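You operate a simulated robot arm through the tools that you are given. There is no shell and no other tool. Be economical: measure what you need, move in short steps, check, and stop when the job is done.

You are at the controls of a simulated robot arm. One attempt, no reset.

JOB
Join the box foot to the green plate with the long link.
Fine: the green plastic nut tight on the box foot's stud, the black one on the plate's; both marks green.

It is judged by the outcome, as a careful person would: the job done as asked, and still so three seconds after it is handed in. It fails if anything else is knocked over, pushed out of place, dropped, spilled or broken.

ROBOT AND FRAMES
A 7-joint arm with a two-finger parallel gripper on a trunk, on a base that drives. Base frame: it is fixed to the floor where the robot stands at the start and does not move with it; the origin is under the middle of the robot, x ahead of it, y to its left, z up. Readings come in m, degrees, newtons and seconds.
With the tool pointing down near the work surface it reaches from about 0.52 to 0.96 m from the robot's upright axis, wherever it stands. Its first joint turns from -166.0 to 166.0 degrees. Places, roughly: stud on the box foot [0.5, 0.9, 0.9]; stud on the green plate [0.5, 0.7, 0.9]. Payload 3.91 kg.
Tool frame: the origin (TCP) lies between the finger pads and is the grasp point; the fingertips stand 0.03 m ahead of it; z points along the fingers, y is the line along which they close. Largest opening 0.11 m; finger width 0.02, thickness 0.01; the body of the gripper, 0.048 by 0.112 m, starts 0.055 m behind the TCP.
Orientation is that of the tool frame in the base frame, as a unit quaternion [x, y, z, w]. With the fingers straight down and closing along the base's y, the tool's x points along the base's -x, its y along +y and its z along -z.

CONTROLS
- The arm moves only by the tool arm_command. Its argument "plan" is a list of rows, each an object of numbers (a shift or turn left out is 0, a gripper value left out holds the last): "tx", "ty", "tz": the shift along the base's x, y, z in units of 50 mm (1.0 is 50 mm); "ax", "ay", "az": the turn, a rotation vector about the base's x, y, z in units of 4 degrees (1.0 is 4 degrees); "jaw": the gripper command, from -1 (fully open) to 1 (shut), values between in proportion. In form: [{"tx": .., "ty": .., "tz": .., "ax": .., "ay": .., "az": .., "jaw": ..}, ...]. A call has 1 to 8 rows; each row shifts and turns the commanded pose from where the row before left it. A call with a number of a shift or a turn outside -1 to 1 is refused whole. A row lasts 0.2 s, in which the tool goes at most 0.05 m and 8.6 degrees; a call with a longer step from one row to the next is refused whole, and so is a gripper value outside its range. Where a pose cannot be reached the arm comes as near as it can. A force on the tool above 90 N (or 10 N above the force at the start of the call, whichever is more), or a blocked arm, ends the call early, and 0.2 s more pass. The fingers move at their own pace (about 0.072 m/s each) and stop on an object; they squeeze with about 27 N. The grip force told is the motor's: it shows also when the fingers shut on nothing. Time passes only in rows, and 0.2 s behind the last, so rows that do not move let the fingers close. It gives the time, the measured TCP pose, the force on the tool (base axes), the opening and the grip force at its end, in the units of the frame above (readings bear some noise), with the torque about the TCP (base axes, N m) and any sound that the robot's microphone picked up, and new pictures: "pictures" is both (left out), scene, wrist or none.
- Cameras (640 x 400 px; columns grow to the right, rows downward): "scene" is now at [0.244, 0.0187, 1.3917]; the picture's right is [0.11, -0.99, 0.00], its down [-0.68, -0.07, -0.73] and it looks along [0.73, 0.08, -0.68] (base axes); focal length 214 px, centre (320, 200). "wrist" rides on the gripper at [0.072, 0.017, -0.103] in the tool frame; the picture's right is [-0.23, 0.97, 0.00], its down [-0.76, -0.18, -0.62] and it looks along [-0.61, -0.14, 0.78] (tool axes); focal length 222 px, centre (320, 200). There is no depth. A picture from a camera that has moved, and an enlarged one, comes with that camera's place and axes in the base frame and with its lens. The place of the scene camera against the robot may be out by one fixed shift of up to 0.025 m in any direction.
- slide_trunk(by): slides the trunk up (or, below 0, down) by that many m; the arm and the scene camera ride with it, the base frame stays. It gives what a move gives, with no picture.
- base_move(legs): drives the robot by 1 to 6 legs, each [ahead, left, turn to the left] in m, m and degrees, along the robot's own axes; the way and the turn of a leg run together, so that a leg with both is an arc; at most 1.5 m and 180 degrees a leg. The arm and the cameras ride along, it lands a little off, and it stops where it bumps. It gives what a move gives, and a new picture of the scene camera.
- pan_tilt(pan, tilt): turns the head with the scene camera to pan (to the left, within 86 degrees either way) and tilt (down, from -29 to 69), counted from straight ahead of the robot. It gives what a move gives, and a new picture of the scene camera.
- inspect(camera, box): a new picture of the part [left, top, right, bottom] of that camera's present view, enlarged. The clock stands still meanwhile.
- close_job(): hands the job in; it is judged then, once.

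Work in short steps. Places have to be worked out from the pictures, the camera data and where the tool is seen: move nearer, look again, correct. Check each grasp and each placing, and mend what went wrong. You have 120 turns and 260 pictures in all, those below and enlarged ones among them. Open the gripper and draw the arm clear of the work before you hand the job in, unless the task says otherwise; then end with one line.

The tools are called after "Call:" as a command line: name --argument value ..., lists and objects as JSON in quotes. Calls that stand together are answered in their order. arm_command: Moves the arm, as the interface text tells. Its arguments: {"type":"object","properties":{"plan":{"type":"array"},"pictures":{"type":"string","enum":["both","scene","wrist","none"]}},"required":["plan"]} The other tools are called the same way: slide_trunk (by) slides the trunk up or down; base_move (legs) drives the base; pan_tilt (pan, tilt) turns the head that bears the scene camera; inspect (camera, box) takes an enlarged picture of a part of a camera's view; close_job () hands the job in.

At the start:

```text
clock: 0.0
tool_pos: [0.4905, 0.2606, 1.167]
tcp_rot: [0.0, 1.0, 0.0, 0.001]
wrist_force: [0.0, -0.1, 0.4]
torque: [-0.03, -0.03, 0.04]
finger_gap: 0.11
grip_force: 0.1
trunk travel left (down, up): [-0.6, 0.082]
robot x, y, heading: [-0.0019, 0.0037, -0.2]
head pan, tilt: [6.1, 42.8]
```

scene: 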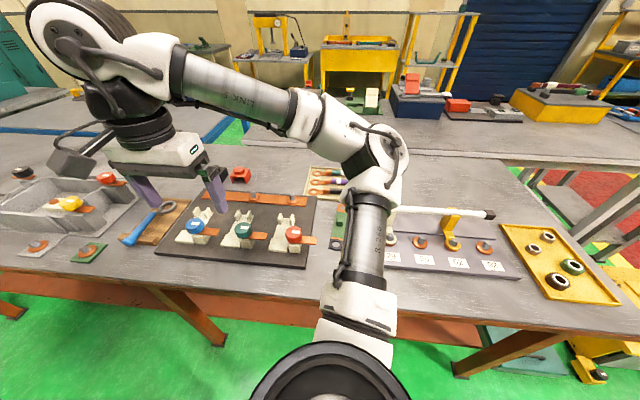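
wrist: 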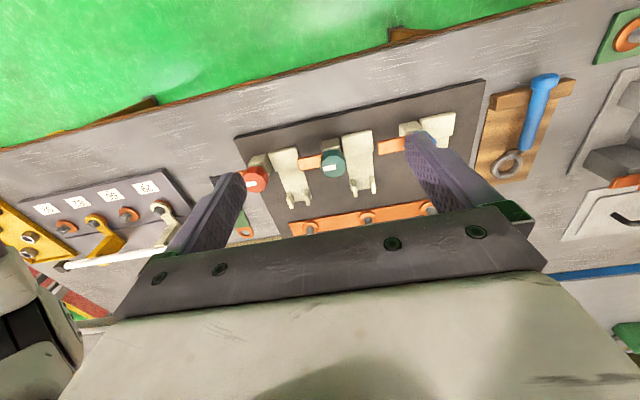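

The scene is complex; I'll look closer at left and right parts of the scene view first.

Call:
inspect --camera "scene" --box '[0, 150, 200, 275]'

Call:
inspect --camera "scene" --box '[130, 150, 350, 287]'

Call:
inspect --camera "scene" --box '[370, 190, 640, 310]'

```text
3.20 times, centred on (100, 212) of scene
camera zoom: at [0.244, 0.0187, 1.3917], right [0.11, -0.99, 0.0], down [-0.68, -0.07, -0.73], along [0.73, 0.08, -0.68], focal length 686 px, centre (1024, 160)
```

zoom: 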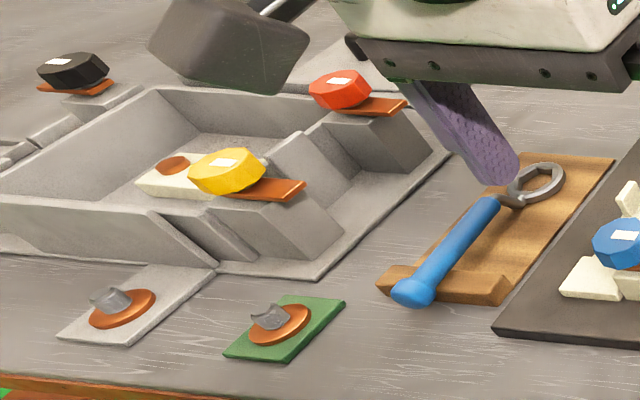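

```text
2.91 times, centred on (240, 218) of scene
camera zoom: at [0.244, 0.0187, 1.3917], right [0.11, -0.99, 0.0], down [-0.68, -0.07, -0.73], along [0.73, 0.08, -0.68], focal length 624 px, centre (553, 146)
```

zoom: 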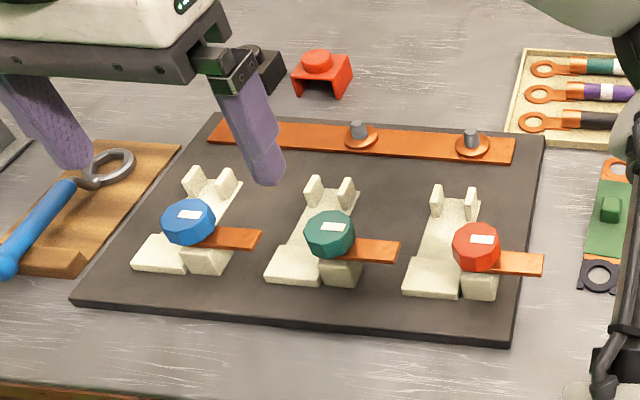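

```text
2.37 times, centred on (505, 250) of scene
camera zoom: at [0.244, 0.0187, 1.3917], right [0.11, -0.99, 0.0], down [-0.68, -0.07, -0.73], along [0.73, 0.08, -0.68], focal length 508 px, centre (-118, 82)
```

zoom: 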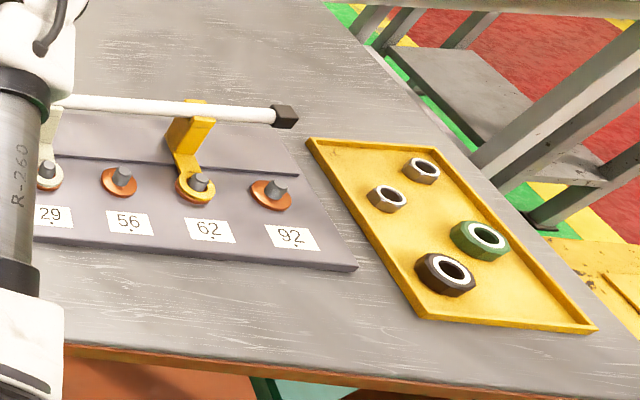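

Studs of the plate and foot are at left, nut tray at right (~[0.64,-0.54]). A link near [0.68,0.0] hides behind the arm; I swing the tool right to see with the wrist camera.

Call:
arm_command --plan '[{"ty": -1, "tx": 0.3}, {"ty": -1, "tx": 0.3}, {"ty": -1, "tx": 0.3}, {"ty": -1}, {"ty": -1}, {"ty": -1}]'

```text
refused: row 1 steps farther than a row can; nothing moved
```

Keeping each row within 50 mm.

Call:
arm_command --plan '[{"ty": -1}, {"ty": -1}, {"ty": -1}, {"ty": -1}, {"ty": -1}, {"ty": -1}, {"tx": 0.5}]'

```text
clock: 1.6
tool_pos: [0.5149, -0.0377, 1.1671]
tcp_rot: [0.0, 1.0, 0.0, 0.001]
wrist_force: [-0.1, 1.2, -0.3]
torque: [0.0, 0.04, 0.01]
finger_gap: 0.11
grip_force: 0.0
trunk travel left (down, up): [-0.6, 0.082]
robot x, y, heading: [-0.0014, 0.0043, 0.1]
head pan, tilt: [6.1, 42.8]
camera scene: at [0.2448, 0.0191, 1.3915], right [0.11, -0.99, 0.0], down [-0.68, -0.07, -0.73], along [0.73, 0.08, -0.68], focal length 214 px, centre (320, 200)
camera wrist: at [0.4441, -0.0196, 1.2711], right [0.23, 0.97, 0.0], down [0.76, -0.18, 0.62], along [0.61, -0.14, -0.78], focal length 222 px, centre (320, 200)
```

scene: 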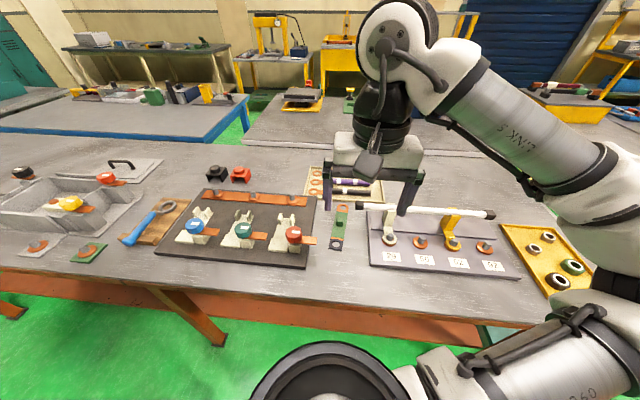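
wrist: 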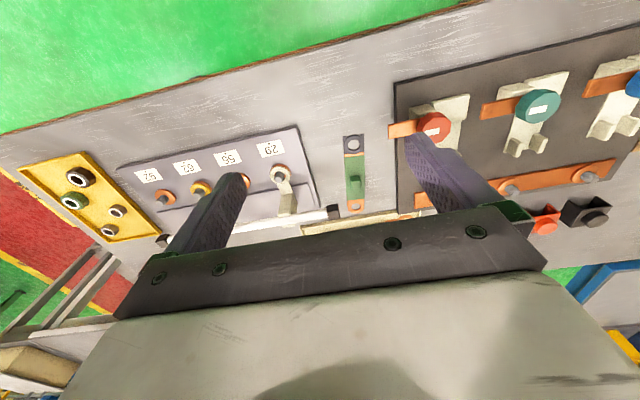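

The table's middle is now visible; inspect closely the links and the tray.

Call:
inspect --camera "scene" --box '[290, 155, 410, 260]'

Call:
inspect --camera "scene" --box '[0, 150, 200, 275]'

Call:
inspect --camera "wrist" --box '[300, 110, 420, 230]'

```text
3.81 times, centred on (350, 208) of scene
camera zoom: at [0.2448, 0.0191, 1.3915], right [0.11, -0.99, 0.0], down [-0.68, -0.07, -0.73], along [0.73, 0.08, -0.68], focal length 817 px, centre (206, 171)
```

zoom: 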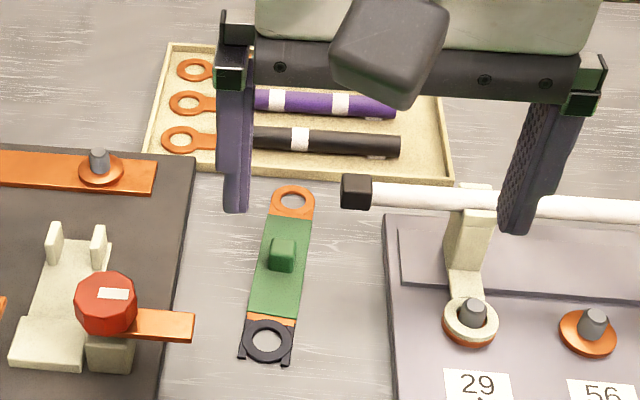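

```text
3.20 times, centred on (100, 212) of scene
camera zoom: at [0.2448, 0.0191, 1.3915], right [0.11, -0.99, 0.0], down [-0.68, -0.07, -0.73], along [0.73, 0.08, -0.68], focal length 686 px, centre (1024, 160)
```

zoom: 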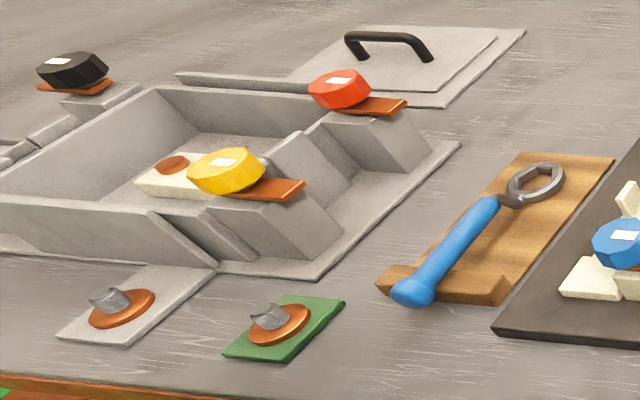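

```text
3.33 times, centred on (360, 170) of wrist
camera zoom: at [0.4441, -0.0196, 1.2711], right [0.23, 0.97, 0.0], down [0.76, -0.18, 0.62], along [0.61, -0.14, -0.78], focal length 740 px, centre (187, 300)
```

zoom: 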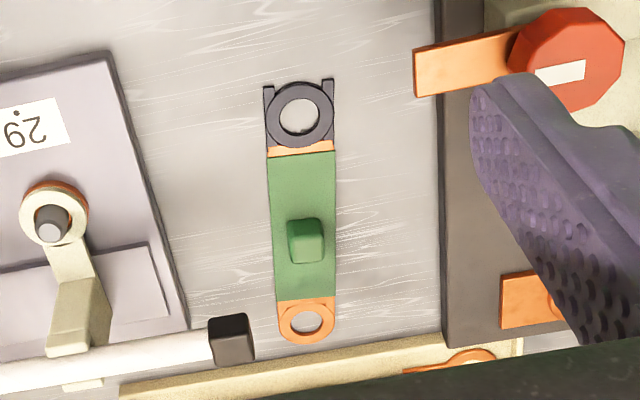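

Both studs are ~0.157 m apart, matching the green link's hole spacing. I move the tool over the link for a close look.

Call:
arm_command --plan '[{"tz": -1}, {"tz": -1}, {"ty": 1}, {"ty": 0.4}, {"tx": 0.5}]'

Call:
inspect --camera "wrist" --box '[240, 80, 440, 240]'

```text
clock: 2.8
tool_pos: [0.5421, 0.0334, 1.0669]
tcp_rot: [0.001, 1.0, 0.0, 0.0]
wrist_force: [1.0, -0.3, 1.0]
torque: [0.03, 0.06, 0.01]
finger_gap: 0.11
grip_force: 0.0
trunk travel left (down, up): [-0.6, 0.082]
robot x, y, heading: [-0.002, -0.0023, 0.1]
head pan, tilt: [6.1, 42.8]
camera scene: at [0.2444, 0.0187, 1.3916], right [0.11, -0.99, 0.0], down [-0.68, -0.07, -0.73], along [0.73, 0.08, -0.68], focal length 214 px, centre (320, 200)
camera wrist: at [0.4703, 0.051, 1.1705], right [0.23, 0.97, 0.0], down [0.76, -0.18, 0.62], along [0.61, -0.14, -0.78], focal length 222 px, centre (320, 200)
```

scene: 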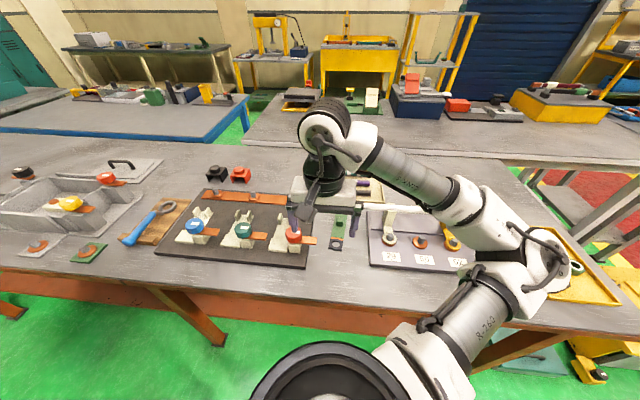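
wrist: 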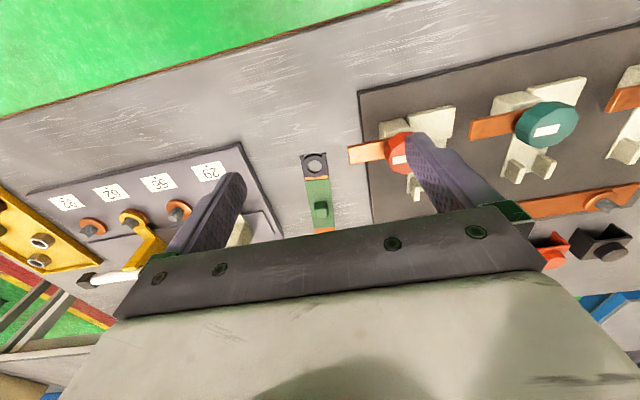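

```text
2.50 times, centred on (340, 160) of wrist
camera zoom: at [0.4703, 0.051, 1.1705], right [0.23, 0.97, 0.0], down [0.76, -0.18, 0.62], along [0.61, -0.14, -0.78], focal length 555 px, centre (270, 300)
```

zoom: 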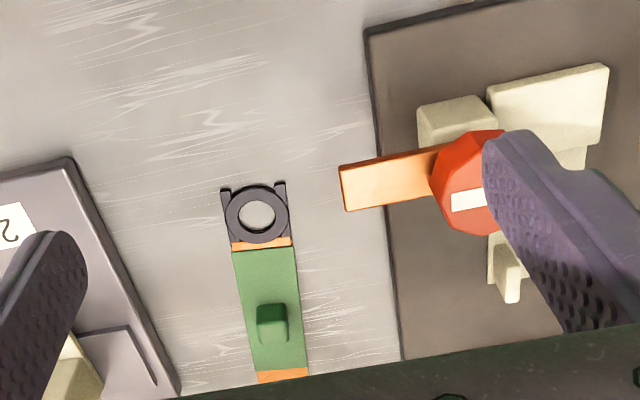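

Triangulation puts the link's grip block at ≈[0.718,-0.006], top ~0.88, link angle ≈ -6.5°. I move above it with the jaw half closed, and check.

Call:
arm_command --plan '[{"tx": 0.9, "jaw": -0.09}, {"tx": 0.9, "ty": -0.3, "az": -0.8}, {"tx": 0.9, "ty": -0.3, "az": -0.8}, {"tx": 0.82, "ty": -0.2}, {"tz": -0.7}, {"tz": -0.7}]'

Call:
inspect --camera "scene" --box '[280, 150, 400, 260]'

```text
clock: 4.2
tool_pos: [0.7174, -0.0094, 0.9969]
tcp_rot: [0.055, 0.998, -0.001, 0.001]
wrist_force: [-0.1, -0.3, 0.2]
torque: [0.01, 0.02, 0.03]
finger_gap: 0.06
grip_force: 0.1
trunk travel left (down, up): [-0.6, 0.082]
robot x, y, heading: [-0.0001, -0.0005, -0.1]
head pan, tilt: [6.1, 42.8]
camera scene: at [0.2442, 0.0187, 1.3917], right [0.11, -0.99, 0.0], down [-0.68, -0.07, -0.73], along [0.73, 0.08, -0.68], focal length 214 px, centre (320, 200)
camera wrist: at [0.6466, 0.0163, 1.101], right [0.33, 0.94, 0.0], down [0.74, -0.26, 0.62], along [0.59, -0.21, -0.78], focal length 222 px, centre (320, 200)
```

scene: 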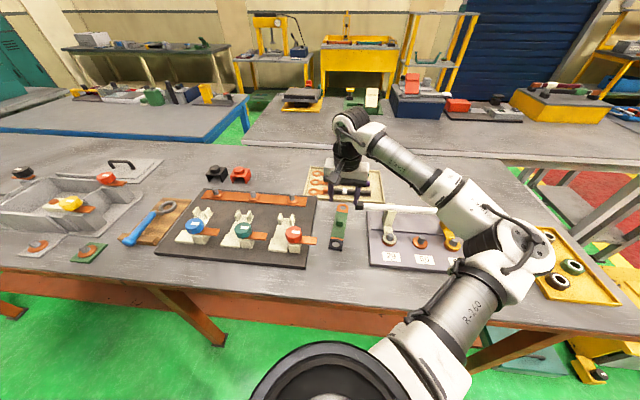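
wrist: 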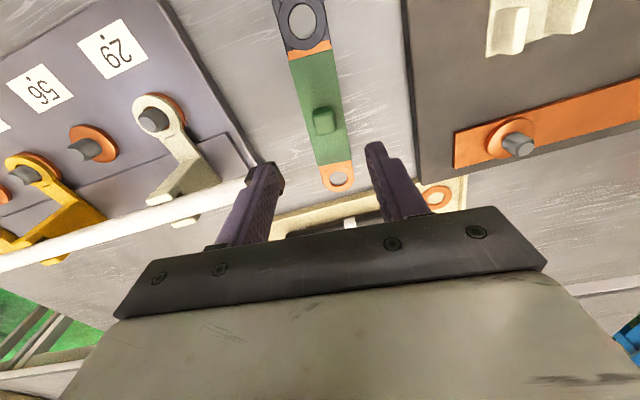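

```text
3.64 times, centred on (340, 205) of scene
camera zoom: at [0.2442, 0.0187, 1.3917], right [0.11, -0.99, 0.0], down [-0.68, -0.07, -0.73], along [0.73, 0.08, -0.68], focal length 780 px, centre (247, 182)
```

zoom: 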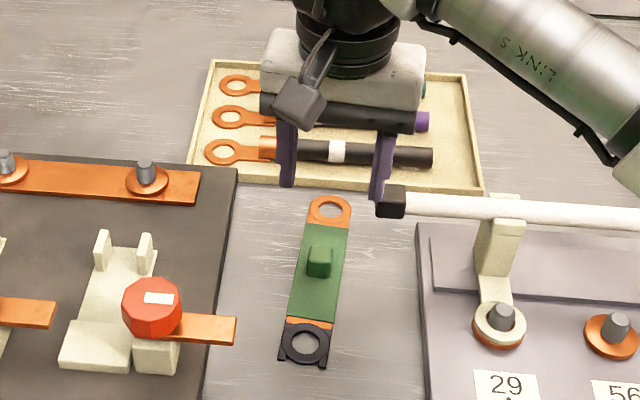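

Alignment looks good but the white rod's black cap is near the right finger; I look closely before descending.

Call:
inspect --camera "wrist" --box '[200, 80, 400, 260]'

Call:
arm_command --plan '[{"tx": -0.05, "ty": 0.08, "tz": -0.6}]'

Call:
inspect --camera "wrist" --box '[200, 80, 400, 260]'

Call:
inspect --camera "scene" --box '[300, 170, 400, 260]'

```text
2.22 times, centred on (300, 170) of wrist
camera zoom: at [0.6466, 0.0163, 1.101], right [0.33, 0.94, 0.0], down [0.74, -0.26, 0.62], along [0.59, -0.21, -0.78], focal length 494 px, centre (364, 267)
```

zoom: 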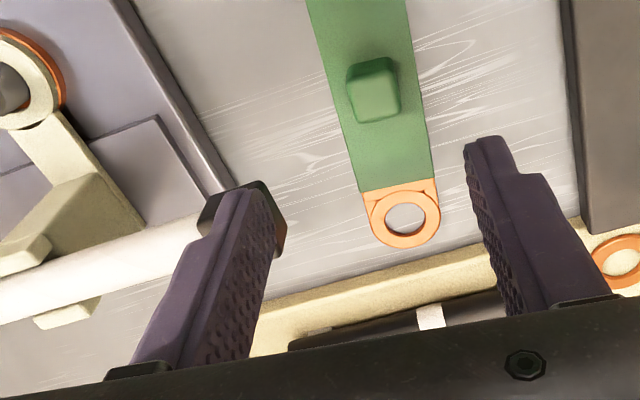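

```text
clock: 4.6
tool_pos: [0.7126, -0.007, 0.9676]
tcp_rot: [0.057, 0.998, 0.001, -0.001]
wrist_force: [-0.6, 0.6, -0.5]
torque: [0.04, -0.05, 0.02]
finger_gap: 0.0598
grip_force: 0.0
trunk travel left (down, up): [-0.6, 0.082]
robot x, y, heading: [0.0012, 0.0009, -0.0]
head pan, tilt: [6.1, 42.8]
camera scene: at [0.2443, 0.0187, 1.3917], right [0.11, -0.99, 0.0], down [-0.68, -0.07, -0.73], along [0.73, 0.08, -0.68], focal length 214 px, centre (320, 200)
camera wrist: at [0.6443, 0.0201, 1.0726], right [0.33, 0.94, 0.0], down [0.74, -0.26, 0.62], along [0.59, -0.21, -0.78], focal length 222 px, centre (320, 200)
```

scene: 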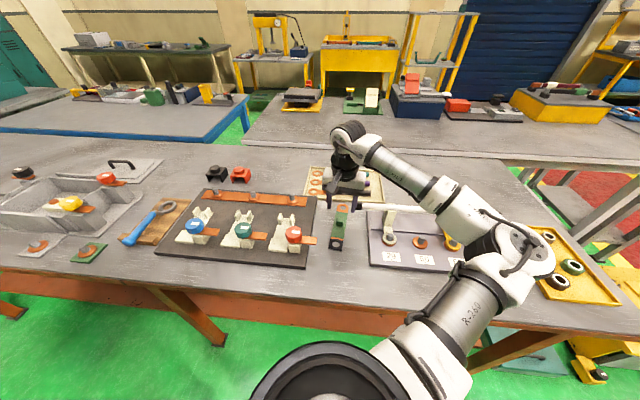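
wrist: 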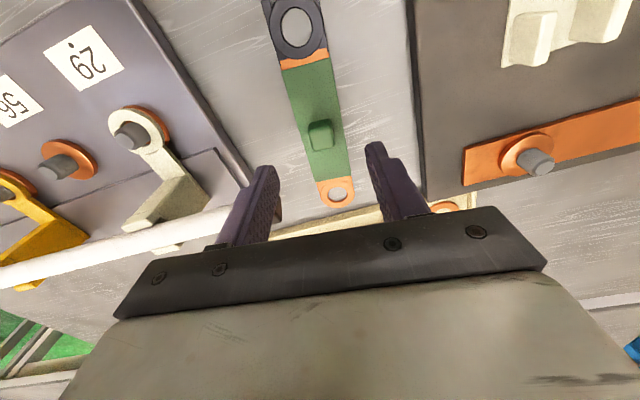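

```text
2.22 times, centred on (300, 170) of wrist
camera zoom: at [0.6443, 0.0201, 1.0726], right [0.33, 0.94, 0.0], down [0.74, -0.26, 0.62], along [0.59, -0.21, -0.78], focal length 494 px, centre (364, 267)
```

zoom: 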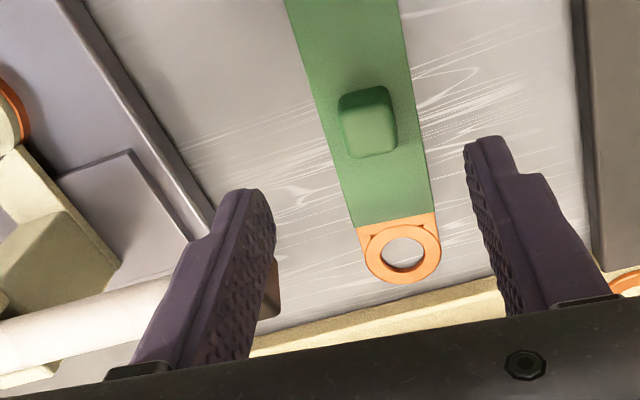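

```text
4.44 times, centred on (350, 215) of scene
camera zoom: at [0.2443, 0.0187, 1.3917], right [0.11, -0.99, 0.0], down [-0.68, -0.07, -0.73], along [0.73, 0.08, -0.68], focal length 953 px, centre (187, 133)
```

zoom: 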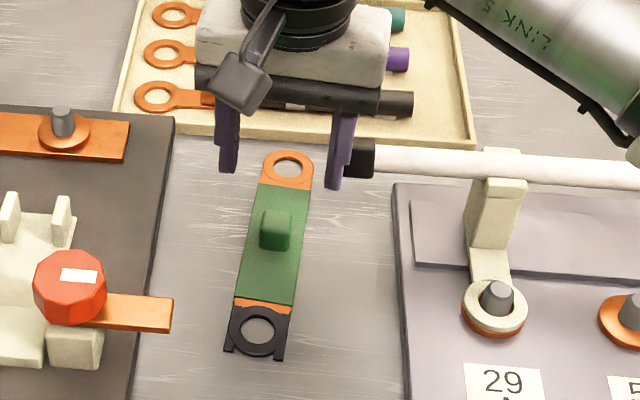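

The rod cap (~[0.742,-0.052,0.94]) would be too close to the gripper body. I'll turn the gripper 90° so it closes along the link, keeping clear of the rod.

Call:
arm_command --plan '[{"tz": 0.6, "az": -1, "jaw": -0.09}, {"az": -1}, {"az": -1}, {"az": -1}, {"az": -1}, {"az": -1}, {"az": -1}, {"az": -1}]' --pictures "none"

Call:
arm_command --plan '[{"az": -1}, {"az": -1}, {"az": -1}, {"az": -1}, {"az": -1}, {"az": -1}, {"az": -1}, {"az": -1}]' --pictures "none"

Call:
arm_command --plan '[{"az": -1}, {"az": -1}, {"az": -1}, {"az": -1}, {"az": -1}, {"az": -1}, {"az": -0.3, "tx": 0.05}]'

```text
clock: 6.4
tool_pos: [0.7131, -0.0059, 0.9965]
tcp_rot: [0.33, 0.944, 0.001, 0.0]
wrist_force: [0.3, 0.0, 0.4]
torque: [-0.02, 0.0, 0.02]
finger_gap: 0.0602
grip_force: 0.1
trunk travel left (down, up): [-0.6, 0.082]
robot x, y, heading: [0.0007, -0.0031, 0.0]
head pan, tilt: [6.1, 42.8]
```

```text
clock: 8.2
tool_pos: [0.7151, -0.0051, 0.9973]
tcp_rot: [0.577, 0.817, 0.0, 0.0]
wrist_force: [-0.1, -0.1, 0.8]
torque: [-0.02, 0.0, -0.01]
finger_gap: 0.0598
grip_force: 0.1
trunk travel left (down, up): [-0.6, 0.082]
robot x, y, heading: [-0.0, 0.0008, -0.3]
head pan, tilt: [6.1, 42.8]
```

```text
clock: 9.8
tool_pos: [0.7169, -0.0057, 0.9982]
tcp_rot: [0.741, 0.672, -0.001, 0.0]
wrist_force: [-0.4, -0.3, -0.5]
torque: [0.04, 0.01, 0.01]
finger_gap: 0.0599
grip_force: 0.1
trunk travel left (down, up): [-0.6, 0.082]
robot x, y, heading: [0.0031, -0.0014, 0.1]
head pan, tilt: [6.1, 42.8]
camera scene: at [0.2441, 0.0187, 1.3917], right [0.11, -0.99, 0.0], down [-0.68, -0.07, -0.73], along [0.73, 0.08, -0.68], focal length 214 px, centre (320, 200)
camera wrist: at [0.7414, 0.0662, 1.1012], right [0.95, -0.32, 0.0], down [-0.25, -0.74, 0.62], along [-0.2, -0.59, -0.78], focal length 222 px, centre (320, 200)
```

scene: 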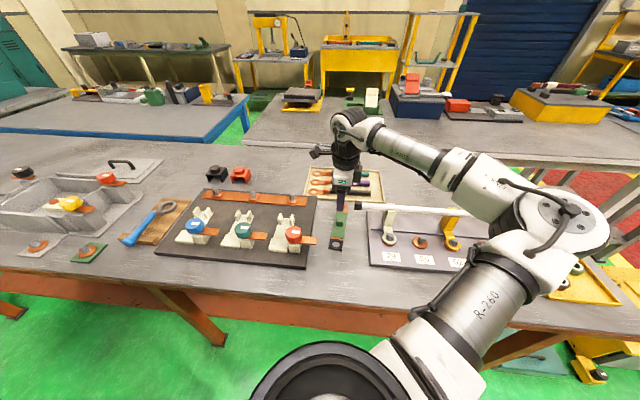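
wrist: 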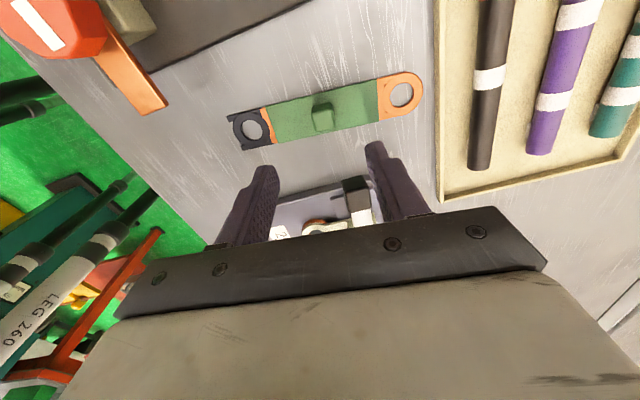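

Wrist views from both yaws agree on block centre ≈[0.719,-0.006]; tool is nearly exactly above. Descend with force guard.

Call:
arm_command --plan '[{"tz": -0.9, "tx": 0.04}, {"tz": -0.6}, {"tz": -0.3}]'

Call:
inspect --camera "wrist" --box '[200, 80, 440, 240]'

Call:
inspect --camera "scene" --box '[300, 170, 400, 260]'

```text
clock: 10.6
tool_pos: [0.7197, -0.006, 0.9073]
tcp_rot: [0.74, 0.672, 0.0, 0.0]
wrist_force: [0.2, 0.1, 0.1]
torque: [0.01, -0.03, 0.02]
finger_gap: 0.0598
grip_force: 0.1
trunk travel left (down, up): [-0.6, 0.082]
robot x, y, heading: [0.0048, -0.0022, 0.0]
head pan, tilt: [6.1, 42.8]
camera scene: at [0.2441, 0.0187, 1.3917], right [0.11, -0.99, 0.0], down [-0.68, -0.07, -0.73], along [0.73, 0.08, -0.68], focal length 214 px, centre (320, 200)
camera wrist: at [0.7434, 0.0662, 1.0104], right [0.95, -0.32, 0.0], down [-0.25, -0.74, 0.62], along [-0.2, -0.59, -0.78], focal length 222 px, centre (320, 200)
```

scene: 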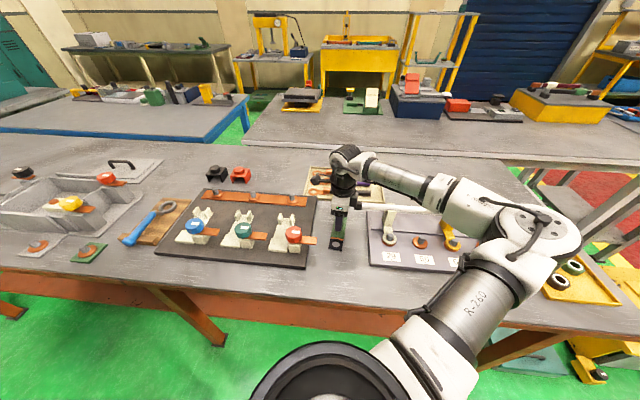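
wrist: 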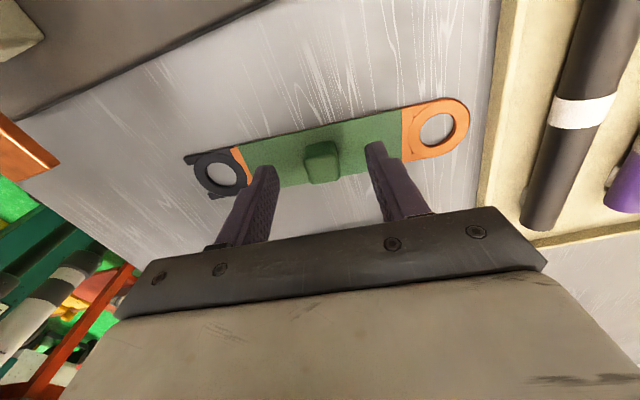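

```text
2.50 times, centred on (320, 160) of wrist
camera zoom: at [0.7434, 0.0662, 1.0104], right [0.95, -0.32, 0.0], down [-0.25, -0.74, 0.62], along [-0.2, -0.59, -0.78], focal length 555 px, centre (320, 300)
```

zoom: 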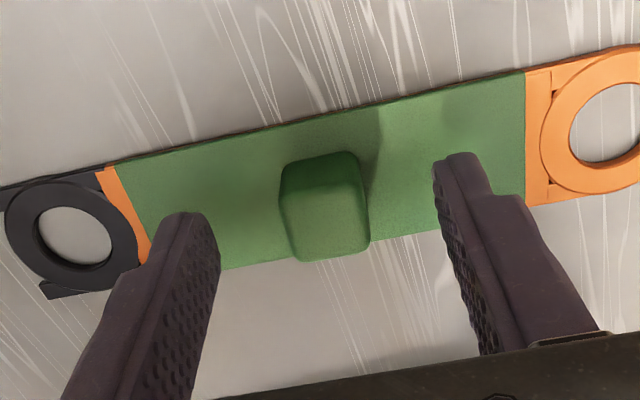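

```text
4.44 times, centred on (350, 215) of scene
camera zoom: at [0.2441, 0.0187, 1.3917], right [0.11, -0.99, 0.0], down [-0.68, -0.07, -0.73], along [0.73, 0.08, -0.68], focal length 953 px, centre (187, 133)
```

zoom: 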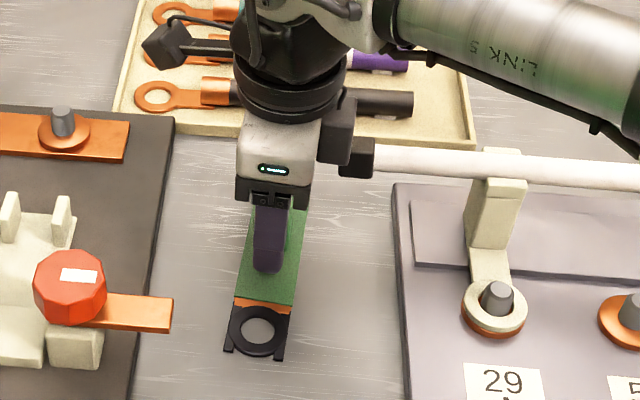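

Fingers straddle the block centrally. Lower 4 mm more and close.

Call:
arm_command --plan '[{"tz": -0.08}, {"jaw": 1}, {"jaw": 1}, {"jaw": 1}, {"jaw": 1}]' --pictures "none"

Call:
inspect --camera "wrist" --box '[200, 80, 440, 240]'

```text
clock: 11.8
tool_pos: [0.7188, -0.0054, 0.9028]
tcp_rot: [0.741, 0.672, 0.0, 0.0]
wrist_force: [0.0, 0.0, -0.3]
torque: [0.0, 0.05, -0.05]
finger_gap: 0.0214
grip_force: 27.2
trunk travel left (down, up): [-0.6, 0.082]
robot x, y, heading: [0.0016, 0.0011, -0.1]
head pan, tilt: [6.1, 42.8]
```

```text
2.50 times, centred on (320, 160) of wrist
camera zoom: at [0.7428, 0.0663, 1.0066], right [0.95, -0.32, 0.0], down [-0.25, -0.74, 0.62], along [-0.2, -0.59, -0.78], focal length 555 px, centre (320, 300)
```

zoom: 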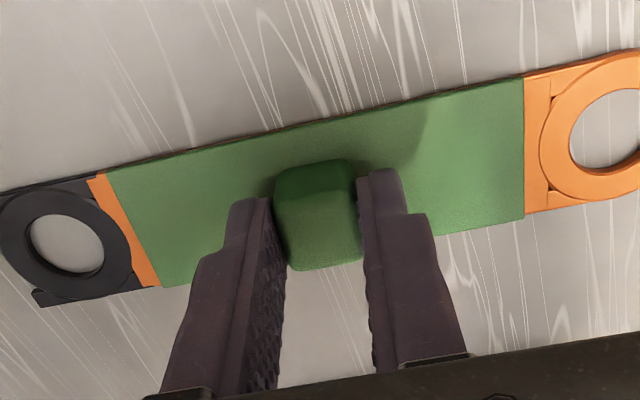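

Gripped (gap 21 mm). Lift straight up.

Call:
arm_command --plan '[{"tz": 0.3, "jaw": 1}, {"tz": 0.7}, {"tz": 1}, {"tz": 1}, {"tx": -1}, {"tx": -1}]'

Call:
inspect --camera "wrist" --box '[160, 60, 480, 260]'

```text
clock: 13.2
tool_pos: [0.6173, -0.0053, 1.0542]
tcp_rot: [0.741, 0.672, 0.001, 0.0]
wrist_force: [0.2, 0.3, -1.7]
torque: [-0.02, -0.03, -0.01]
finger_gap: 0.0212
grip_force: 26.7
trunk travel left (down, up): [-0.6, 0.082]
robot x, y, heading: [-0.0028, 0.0025, -0.2]
head pan, tilt: [6.1, 42.8]
camera scene: at [0.2436, 0.0186, 1.3919], right [0.11, -0.99, 0.0], down [-0.68, -0.07, -0.73], along [0.73, 0.08, -0.68], focal length 214 px, centre (320, 200)
camera wrist: at [0.6424, 0.0662, 1.1573], right [0.95, -0.32, 0.0], down [-0.25, -0.74, 0.62], along [-0.2, -0.59, -0.78], focal length 222 px, centre (320, 200)
```

scene: 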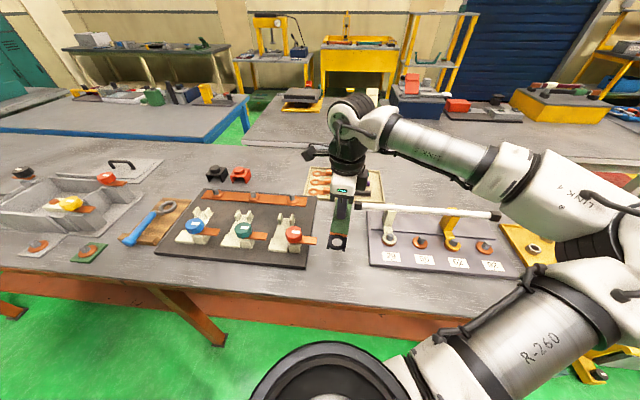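
wrist: 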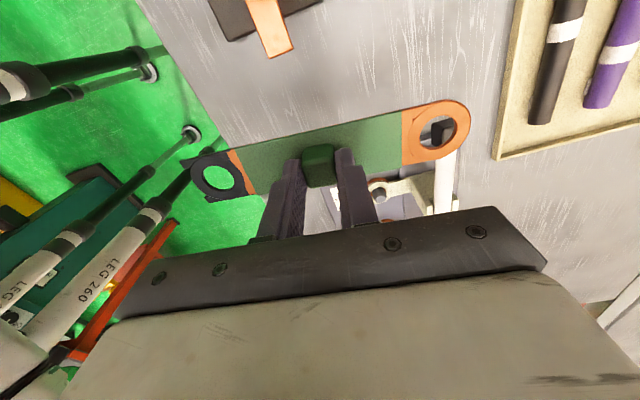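

```text
2.00 times, centred on (320, 160) of wrist
camera zoom: at [0.6424, 0.0662, 1.1573], right [0.95, -0.32, 0.0], down [-0.25, -0.74, 0.62], along [-0.2, -0.59, -0.78], focal length 444 px, centre (320, 280)
```

zoom: 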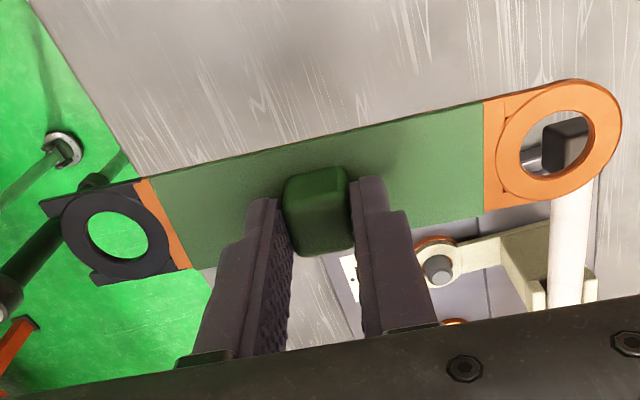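

Link held firmly. Drive back 0.15 m and left 0.75 m to face the studs.

Call:
base_move --legs '[[-0.15, 0, 0], [0, 0.75, 0]]'

Call:
inspect --camera "wrist" --box '[160, 0, 480, 260]'

```text
clock: 20.4
tool_pos: [0.4677, 0.7464, 1.053]
tcp_rot: [0.74, 0.672, 0.0, 0.0]
wrist_force: [0.2, 0.3, -1.4]
torque: [0.06, 0.0, 0.0]
finger_gap: 0.0213
grip_force: 26.6
trunk travel left (down, up): [-0.6, 0.082]
robot x, y, heading: [-0.1511, 0.7541, 0.2]
head pan, tilt: [6.1, 42.8]
camera scene: at [0.0932, 0.77, 1.3917], right [0.11, -0.99, 0.0], down [-0.68, -0.07, -0.73], along [0.73, 0.08, -0.68], focal length 214 px, centre (320, 200)
```

scene: 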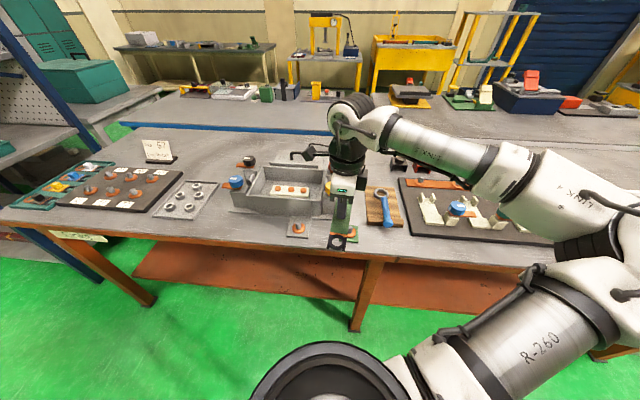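

```text
1.54 times, centred on (320, 130) of wrist
camera zoom: at [0.4924, 0.818, 1.1568], right [0.95, -0.32, 0.0], down [-0.25, -0.74, 0.62], along [-0.2, -0.59, -0.78], focal length 342 px, centre (320, 308)
```

zoom: 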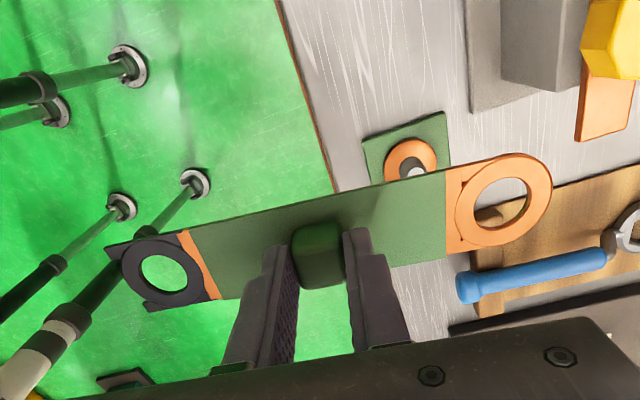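

Inspect the studs and the items at left of the bench.

Call:
inspect --camera "scene" --box '[270, 170, 400, 260]'

Call:
inspect --camera "scene" --box '[0, 120, 260, 260]'

```text
4.44 times, centred on (335, 215) of scene
camera zoom: at [0.0932, 0.77, 1.3917], right [0.11, -0.99, 0.0], down [-0.68, -0.07, -0.73], along [0.73, 0.08, -0.68], focal length 953 px, centre (253, 133)
```

zoom: 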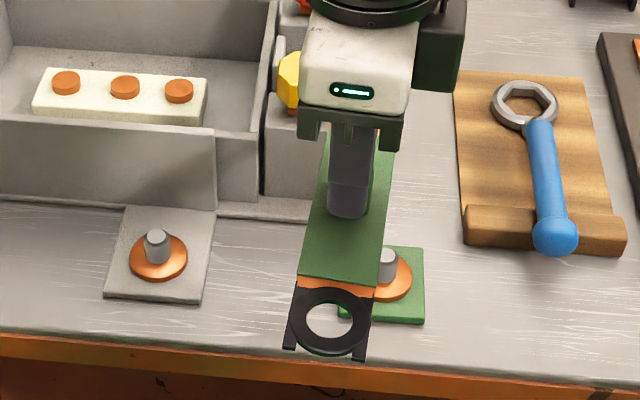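

```text
2.46 times, centred on (130, 190) of scene
camera zoom: at [0.0932, 0.77, 1.3917], right [0.11, -0.99, 0.0], down [-0.68, -0.07, -0.73], along [0.73, 0.08, -0.68], focal length 528 px, centre (788, 225)
```

zoom: 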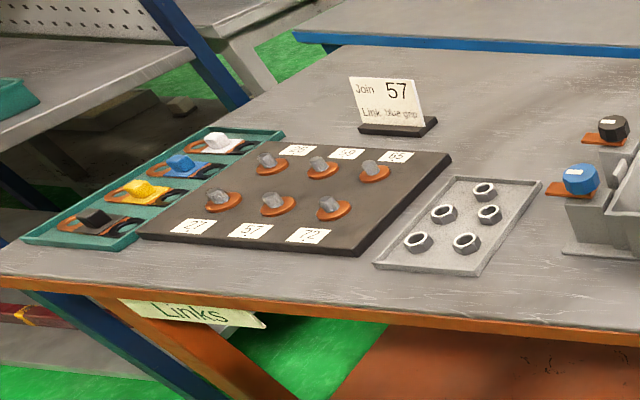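

The three other stations are distractors. Now rotate the link +96° so its copper end points to the box foot (+y), centring roughly over the stud midpoint, still high.

Call:
arm_command --plan '[{"az": 1, "jaw": 1}, {"az": 1}, {"az": 1}, {"az": 1}, {"az": 1}, {"az": 1}, {"az": 1}, {"az": 1}]' --pictures "none"

Call:
arm_command --plan '[{"az": 1, "tx": 0.25}, {"az": 1, "tx": 0.25}, {"az": 1, "tx": 0.25}, {"az": 1}, {"az": 1}, {"az": 1}, {"az": 1}, {"az": 1}]' --pictures "none"

Call:
arm_command --plan '[{"az": 1, "ty": 0.3}, {"az": 1, "ty": 0.3}, {"az": 1, "ty": 0.3}, {"az": 1}, {"az": 1}, {"az": 1}, {"az": 1}, {"az": 0.9}]'

Call:
inspect --camera "wrist" --box '[160, 0, 480, 260]'

Call:
inspect --camera "scene" --box '[270, 170, 400, 260]'

```text
clock: 22.2
tool_pos: [0.4684, 0.7462, 1.0538]
tcp_rot: [0.525, 0.851, 0.001, 0.0]
wrist_force: [0.4, 0.3, -1.1]
torque: [0.02, -0.01, -0.03]
finger_gap: 0.0214
grip_force: 27.5
trunk travel left (down, up): [-0.6, 0.082]
robot x, y, heading: [-0.1481, 0.7512, 0.2]
head pan, tilt: [6.1, 42.8]
```

```text
clock: 24.0
tool_pos: [0.5057, 0.7458, 1.0535]
tcp_rot: [0.272, 0.962, 0.0, 0.0]
wrist_force: [0.4, -0.7, -1.0]
torque: [0.0, 0.01, -0.01]
finger_gap: 0.0213
grip_force: 26.8
trunk travel left (down, up): [-0.6, 0.082]
robot x, y, heading: [-0.1507, 0.7505, 0.4]
head pan, tilt: [6.1, 42.8]
```

```text
clock: 25.8
tool_pos: [0.5057, 0.7908, 1.0547]
tcp_rot: [-0.001, 1.0, 0.0, 0.001]
wrist_force: [-0.2, -0.1, -1.1]
torque: [0.0, -0.02, -0.02]
finger_gap: 0.0216
grip_force: 26.7
trunk travel left (down, up): [-0.6, 0.082]
robot x, y, heading: [-0.1461, 0.7506, -0.1]
head pan, tilt: [6.1, 42.8]
camera scene: at [0.0933, 0.7699, 1.3917], right [0.11, -0.99, 0.0], down [-0.68, -0.07, -0.73], along [0.73, 0.08, -0.68], focal length 214 px, centre (320, 200)
camera wrist: at [0.4338, 0.8091, 1.1573], right [0.22, 0.97, 0.0], down [0.76, -0.18, 0.62], along [0.61, -0.14, -0.78], focal length 222 px, centre (320, 200)
```

scene: 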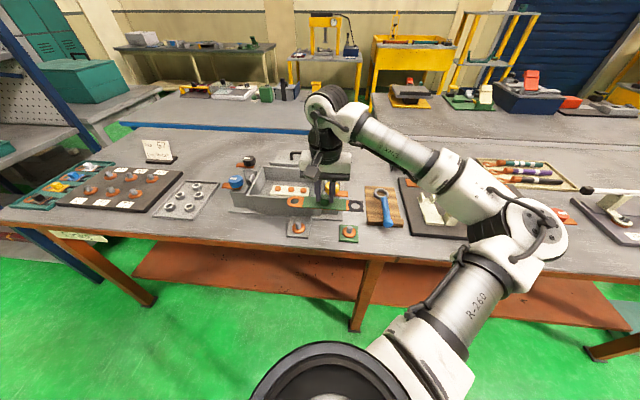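
wrist: 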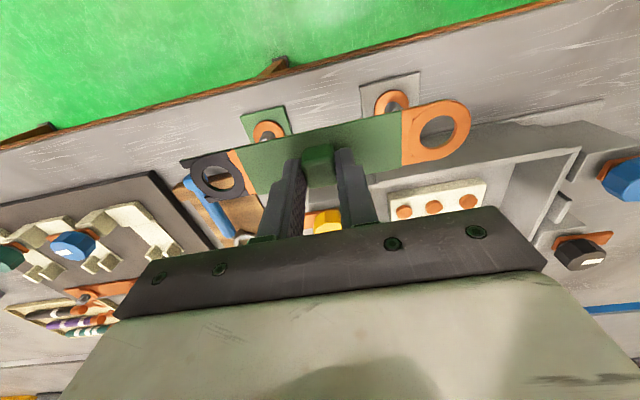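

```text
1.54 times, centred on (320, 130) of wrist
camera zoom: at [0.4338, 0.8091, 1.1573], right [0.22, 0.97, 0.0], down [0.76, -0.18, 0.62], along [0.61, -0.14, -0.78], focal length 342 px, centre (320, 308)
```

zoom: 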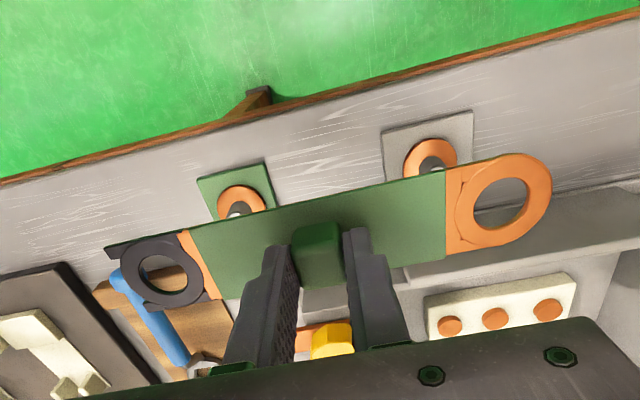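

```text
4.44 times, centred on (335, 215) of scene
camera zoom: at [0.0933, 0.7699, 1.3917], right [0.11, -0.99, 0.0], down [-0.68, -0.07, -0.73], along [0.73, 0.08, -0.68], focal length 953 px, centre (253, 133)
```

zoom: 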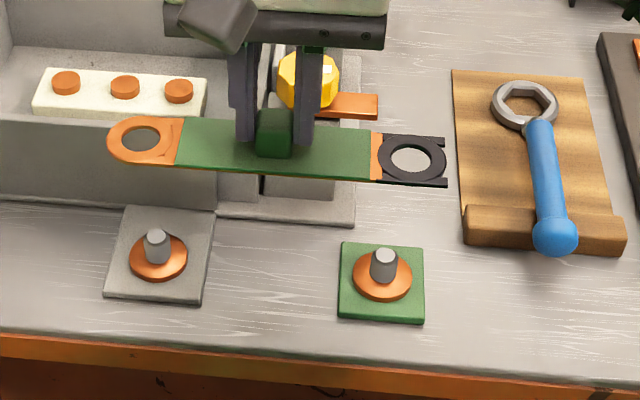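

Using the held link to calibrate the cameras: studs ≈[0.539,0.873] and [0.539,0.715], midpoint ≈[0.539,0.794]. Move over and lower to just above the stud tops.

Call:
arm_command --plan '[{"tx": 0.66, "ty": 0.04}, {"tz": -1}, {"tz": -0.9}]'

Call:
inspect --camera "wrist" --box '[160, 0, 480, 260]'

Call:
inspect --camera "scene" --box '[270, 170, 400, 260]'

```text
clock: 26.6
tool_pos: [0.5396, 0.7933, 0.9576]
tcp_rot: [0.0, 1.0, 0.0, 0.0]
wrist_force: [-0.6, 0.5, -1.3]
torque: [-0.02, 0.05, -0.01]
finger_gap: 0.0215
grip_force: 26.7
trunk travel left (down, up): [-0.6, 0.082]
robot x, y, heading: [-0.1491, 0.7484, -0.1]
head pan, tilt: [6.1, 42.8]
camera scene: at [0.0936, 0.7698, 1.3917], right [0.11, -0.99, 0.0], down [-0.68, -0.07, -0.73], along [0.73, 0.08, -0.68], focal length 214 px, centre (320, 200)
camera wrist: at [0.4682, 0.8113, 1.0611], right [0.23, 0.97, 0.0], down [0.76, -0.18, 0.62], along [0.61, -0.14, -0.78], focal length 222 px, centre (320, 200)
```

scene: 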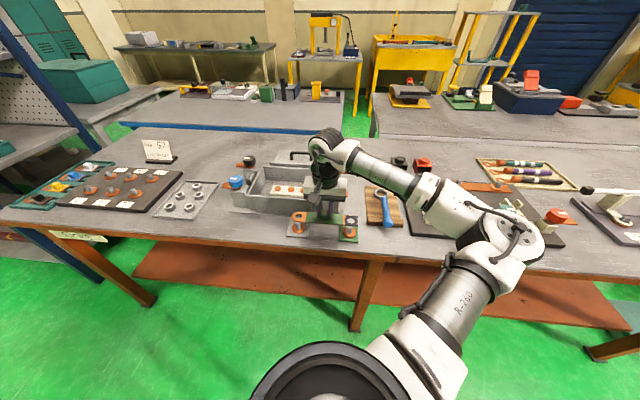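
wrist: 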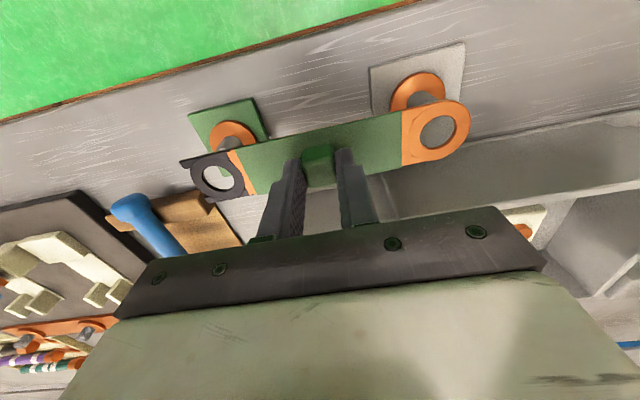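

```text
1.54 times, centred on (320, 130) of wrist
camera zoom: at [0.4682, 0.8113, 1.0611], right [0.23, 0.97, 0.0], down [0.76, -0.18, 0.62], along [0.61, -0.14, -0.78], focal length 342 px, centre (320, 308)
```

zoom: 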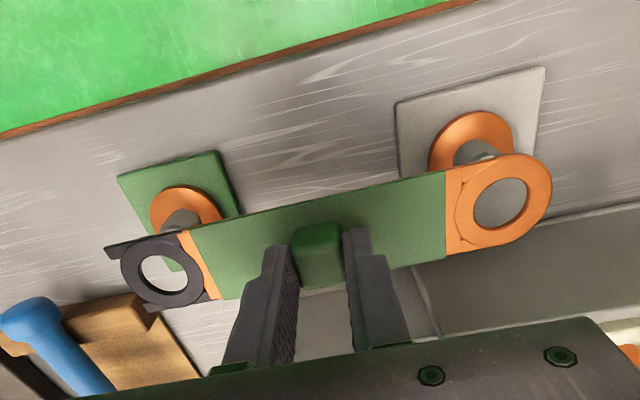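

```text
4.44 times, centred on (335, 215) of scene
camera zoom: at [0.0936, 0.7698, 1.3917], right [0.11, -0.99, 0.0], down [-0.68, -0.07, -0.73], along [0.73, 0.08, -0.68], focal length 953 px, centre (253, 133)
```

zoom: 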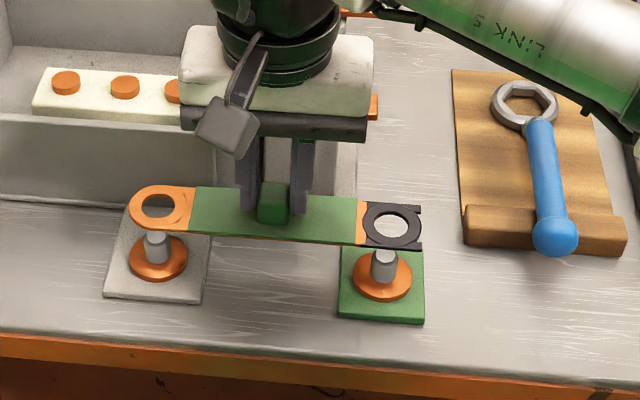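

Stud tops not yet touched; the link needs about -11 mm in x and +3 mm in y. Correct, lower 10 mm, and look again.

Call:
arm_command --plan '[{"tx": -0.22, "ty": 0.06}, {"tz": -0.2}]' --pictures "none"

Call:
inspect --camera "wrist" --box '[160, 0, 480, 260]'

Call:
inspect --camera "scene" --box '[270, 190, 370, 260]'

```text
clock: 27.2
tool_pos: [0.5281, 0.7948, 0.9489]
tcp_rot: [-0.001, 1.0, 0.001, 0.0]
wrist_force: [0.1, 0.1, -1.4]
torque: [-0.01, 0.02, 0.01]
finger_gap: 0.0213
grip_force: 26.5
trunk travel left (down, up): [-0.6, 0.082]
robot x, y, heading: [-0.153, 0.7509, 0.4]
head pan, tilt: [6.1, 42.8]
```

```text
1.54 times, centred on (320, 130) of wrist
camera zoom: at [0.4562, 0.8137, 1.0519], right [0.23, 0.97, 0.0], down [0.76, -0.18, 0.62], along [0.61, -0.14, -0.78], focal length 342 px, centre (320, 308)
```

zoom: 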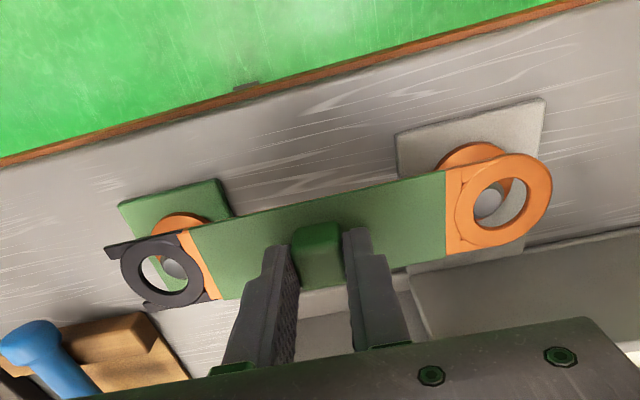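

```text
5.71 times, centred on (320, 225) of scene
camera zoom: at [0.0934, 0.7698, 1.3917], right [0.11, -0.99, 0.0], down [-0.68, -0.07, -0.73], along [0.73, 0.08, -0.68], focal length 1226 px, centre (320, 57)
```

zoom: 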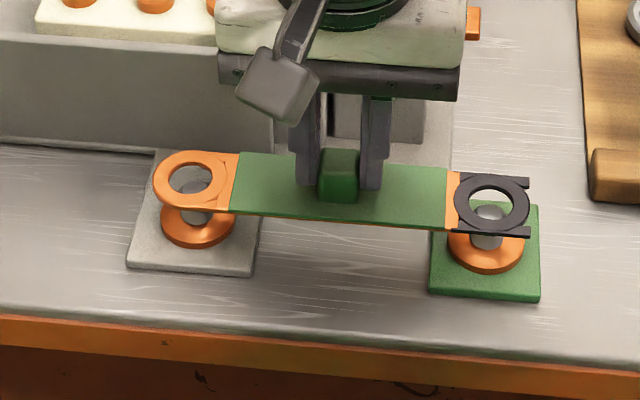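

Stud tops show through both holes, nearly centred. Small correction (+2 mm x, +1 mm y, -1°) and lower 6 mm.

Call:
arm_command --plan '[{"tx": 0.04, "ty": 0.03, "az": -0.25}, {"tz": -0.12}]' --pictures "none"

Call:
inspect --camera "wrist" --box '[200, 80, 480, 240]'

Call:
inspect --camera "scene" --box '[280, 200, 370, 250]'

```text
clock: 27.8
tool_pos: [0.5297, 0.7971, 0.9412]
tcp_rot: [0.008, 1.0, 0.002, 0.0]
wrist_force: [-0.2, -0.1, -0.8]
torque: [0.02, 0.05, 0.01]
finger_gap: 0.0211
grip_force: 27.4
trunk travel left (down, up): [-0.6, 0.082]
robot x, y, heading: [-0.1503, 0.7509, 0.1]
head pan, tilt: [6.1, 42.8]
```

```text
2.29 times, centred on (340, 160) of wrist
camera zoom: at [0.4583, 0.8167, 1.0458], right [0.24, 0.97, 0.0], down [0.76, -0.19, 0.62], along [0.6, -0.15, -0.78], focal length 508 px, centre (274, 291)
```

zoom: 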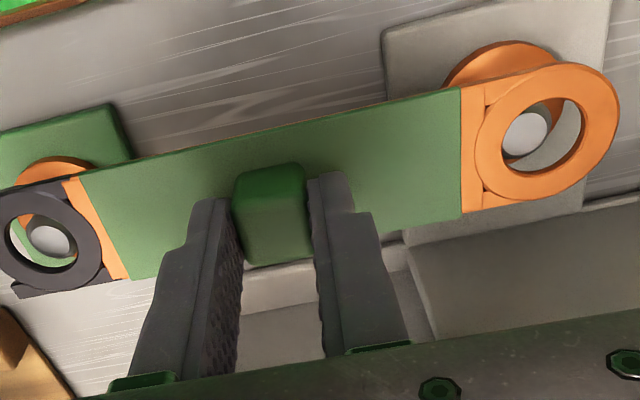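

```text
7.11 times, centred on (325, 225) of scene
camera zoom: at [0.0933, 0.7698, 1.3917], right [0.11, -0.99, 0.0], down [-0.68, -0.07, -0.73], along [0.73, 0.08, -0.68], focal length 1525 px, centre (284, 22)
```

zoom: 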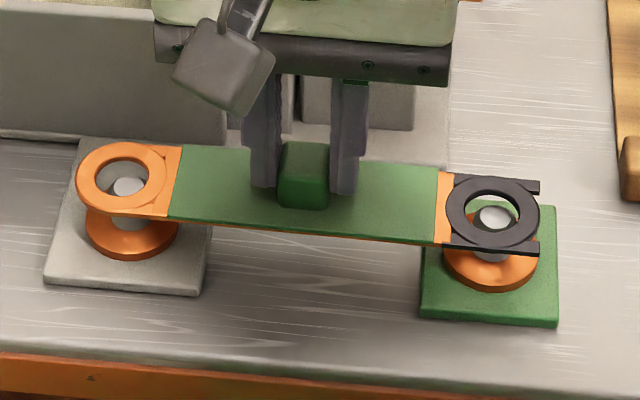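

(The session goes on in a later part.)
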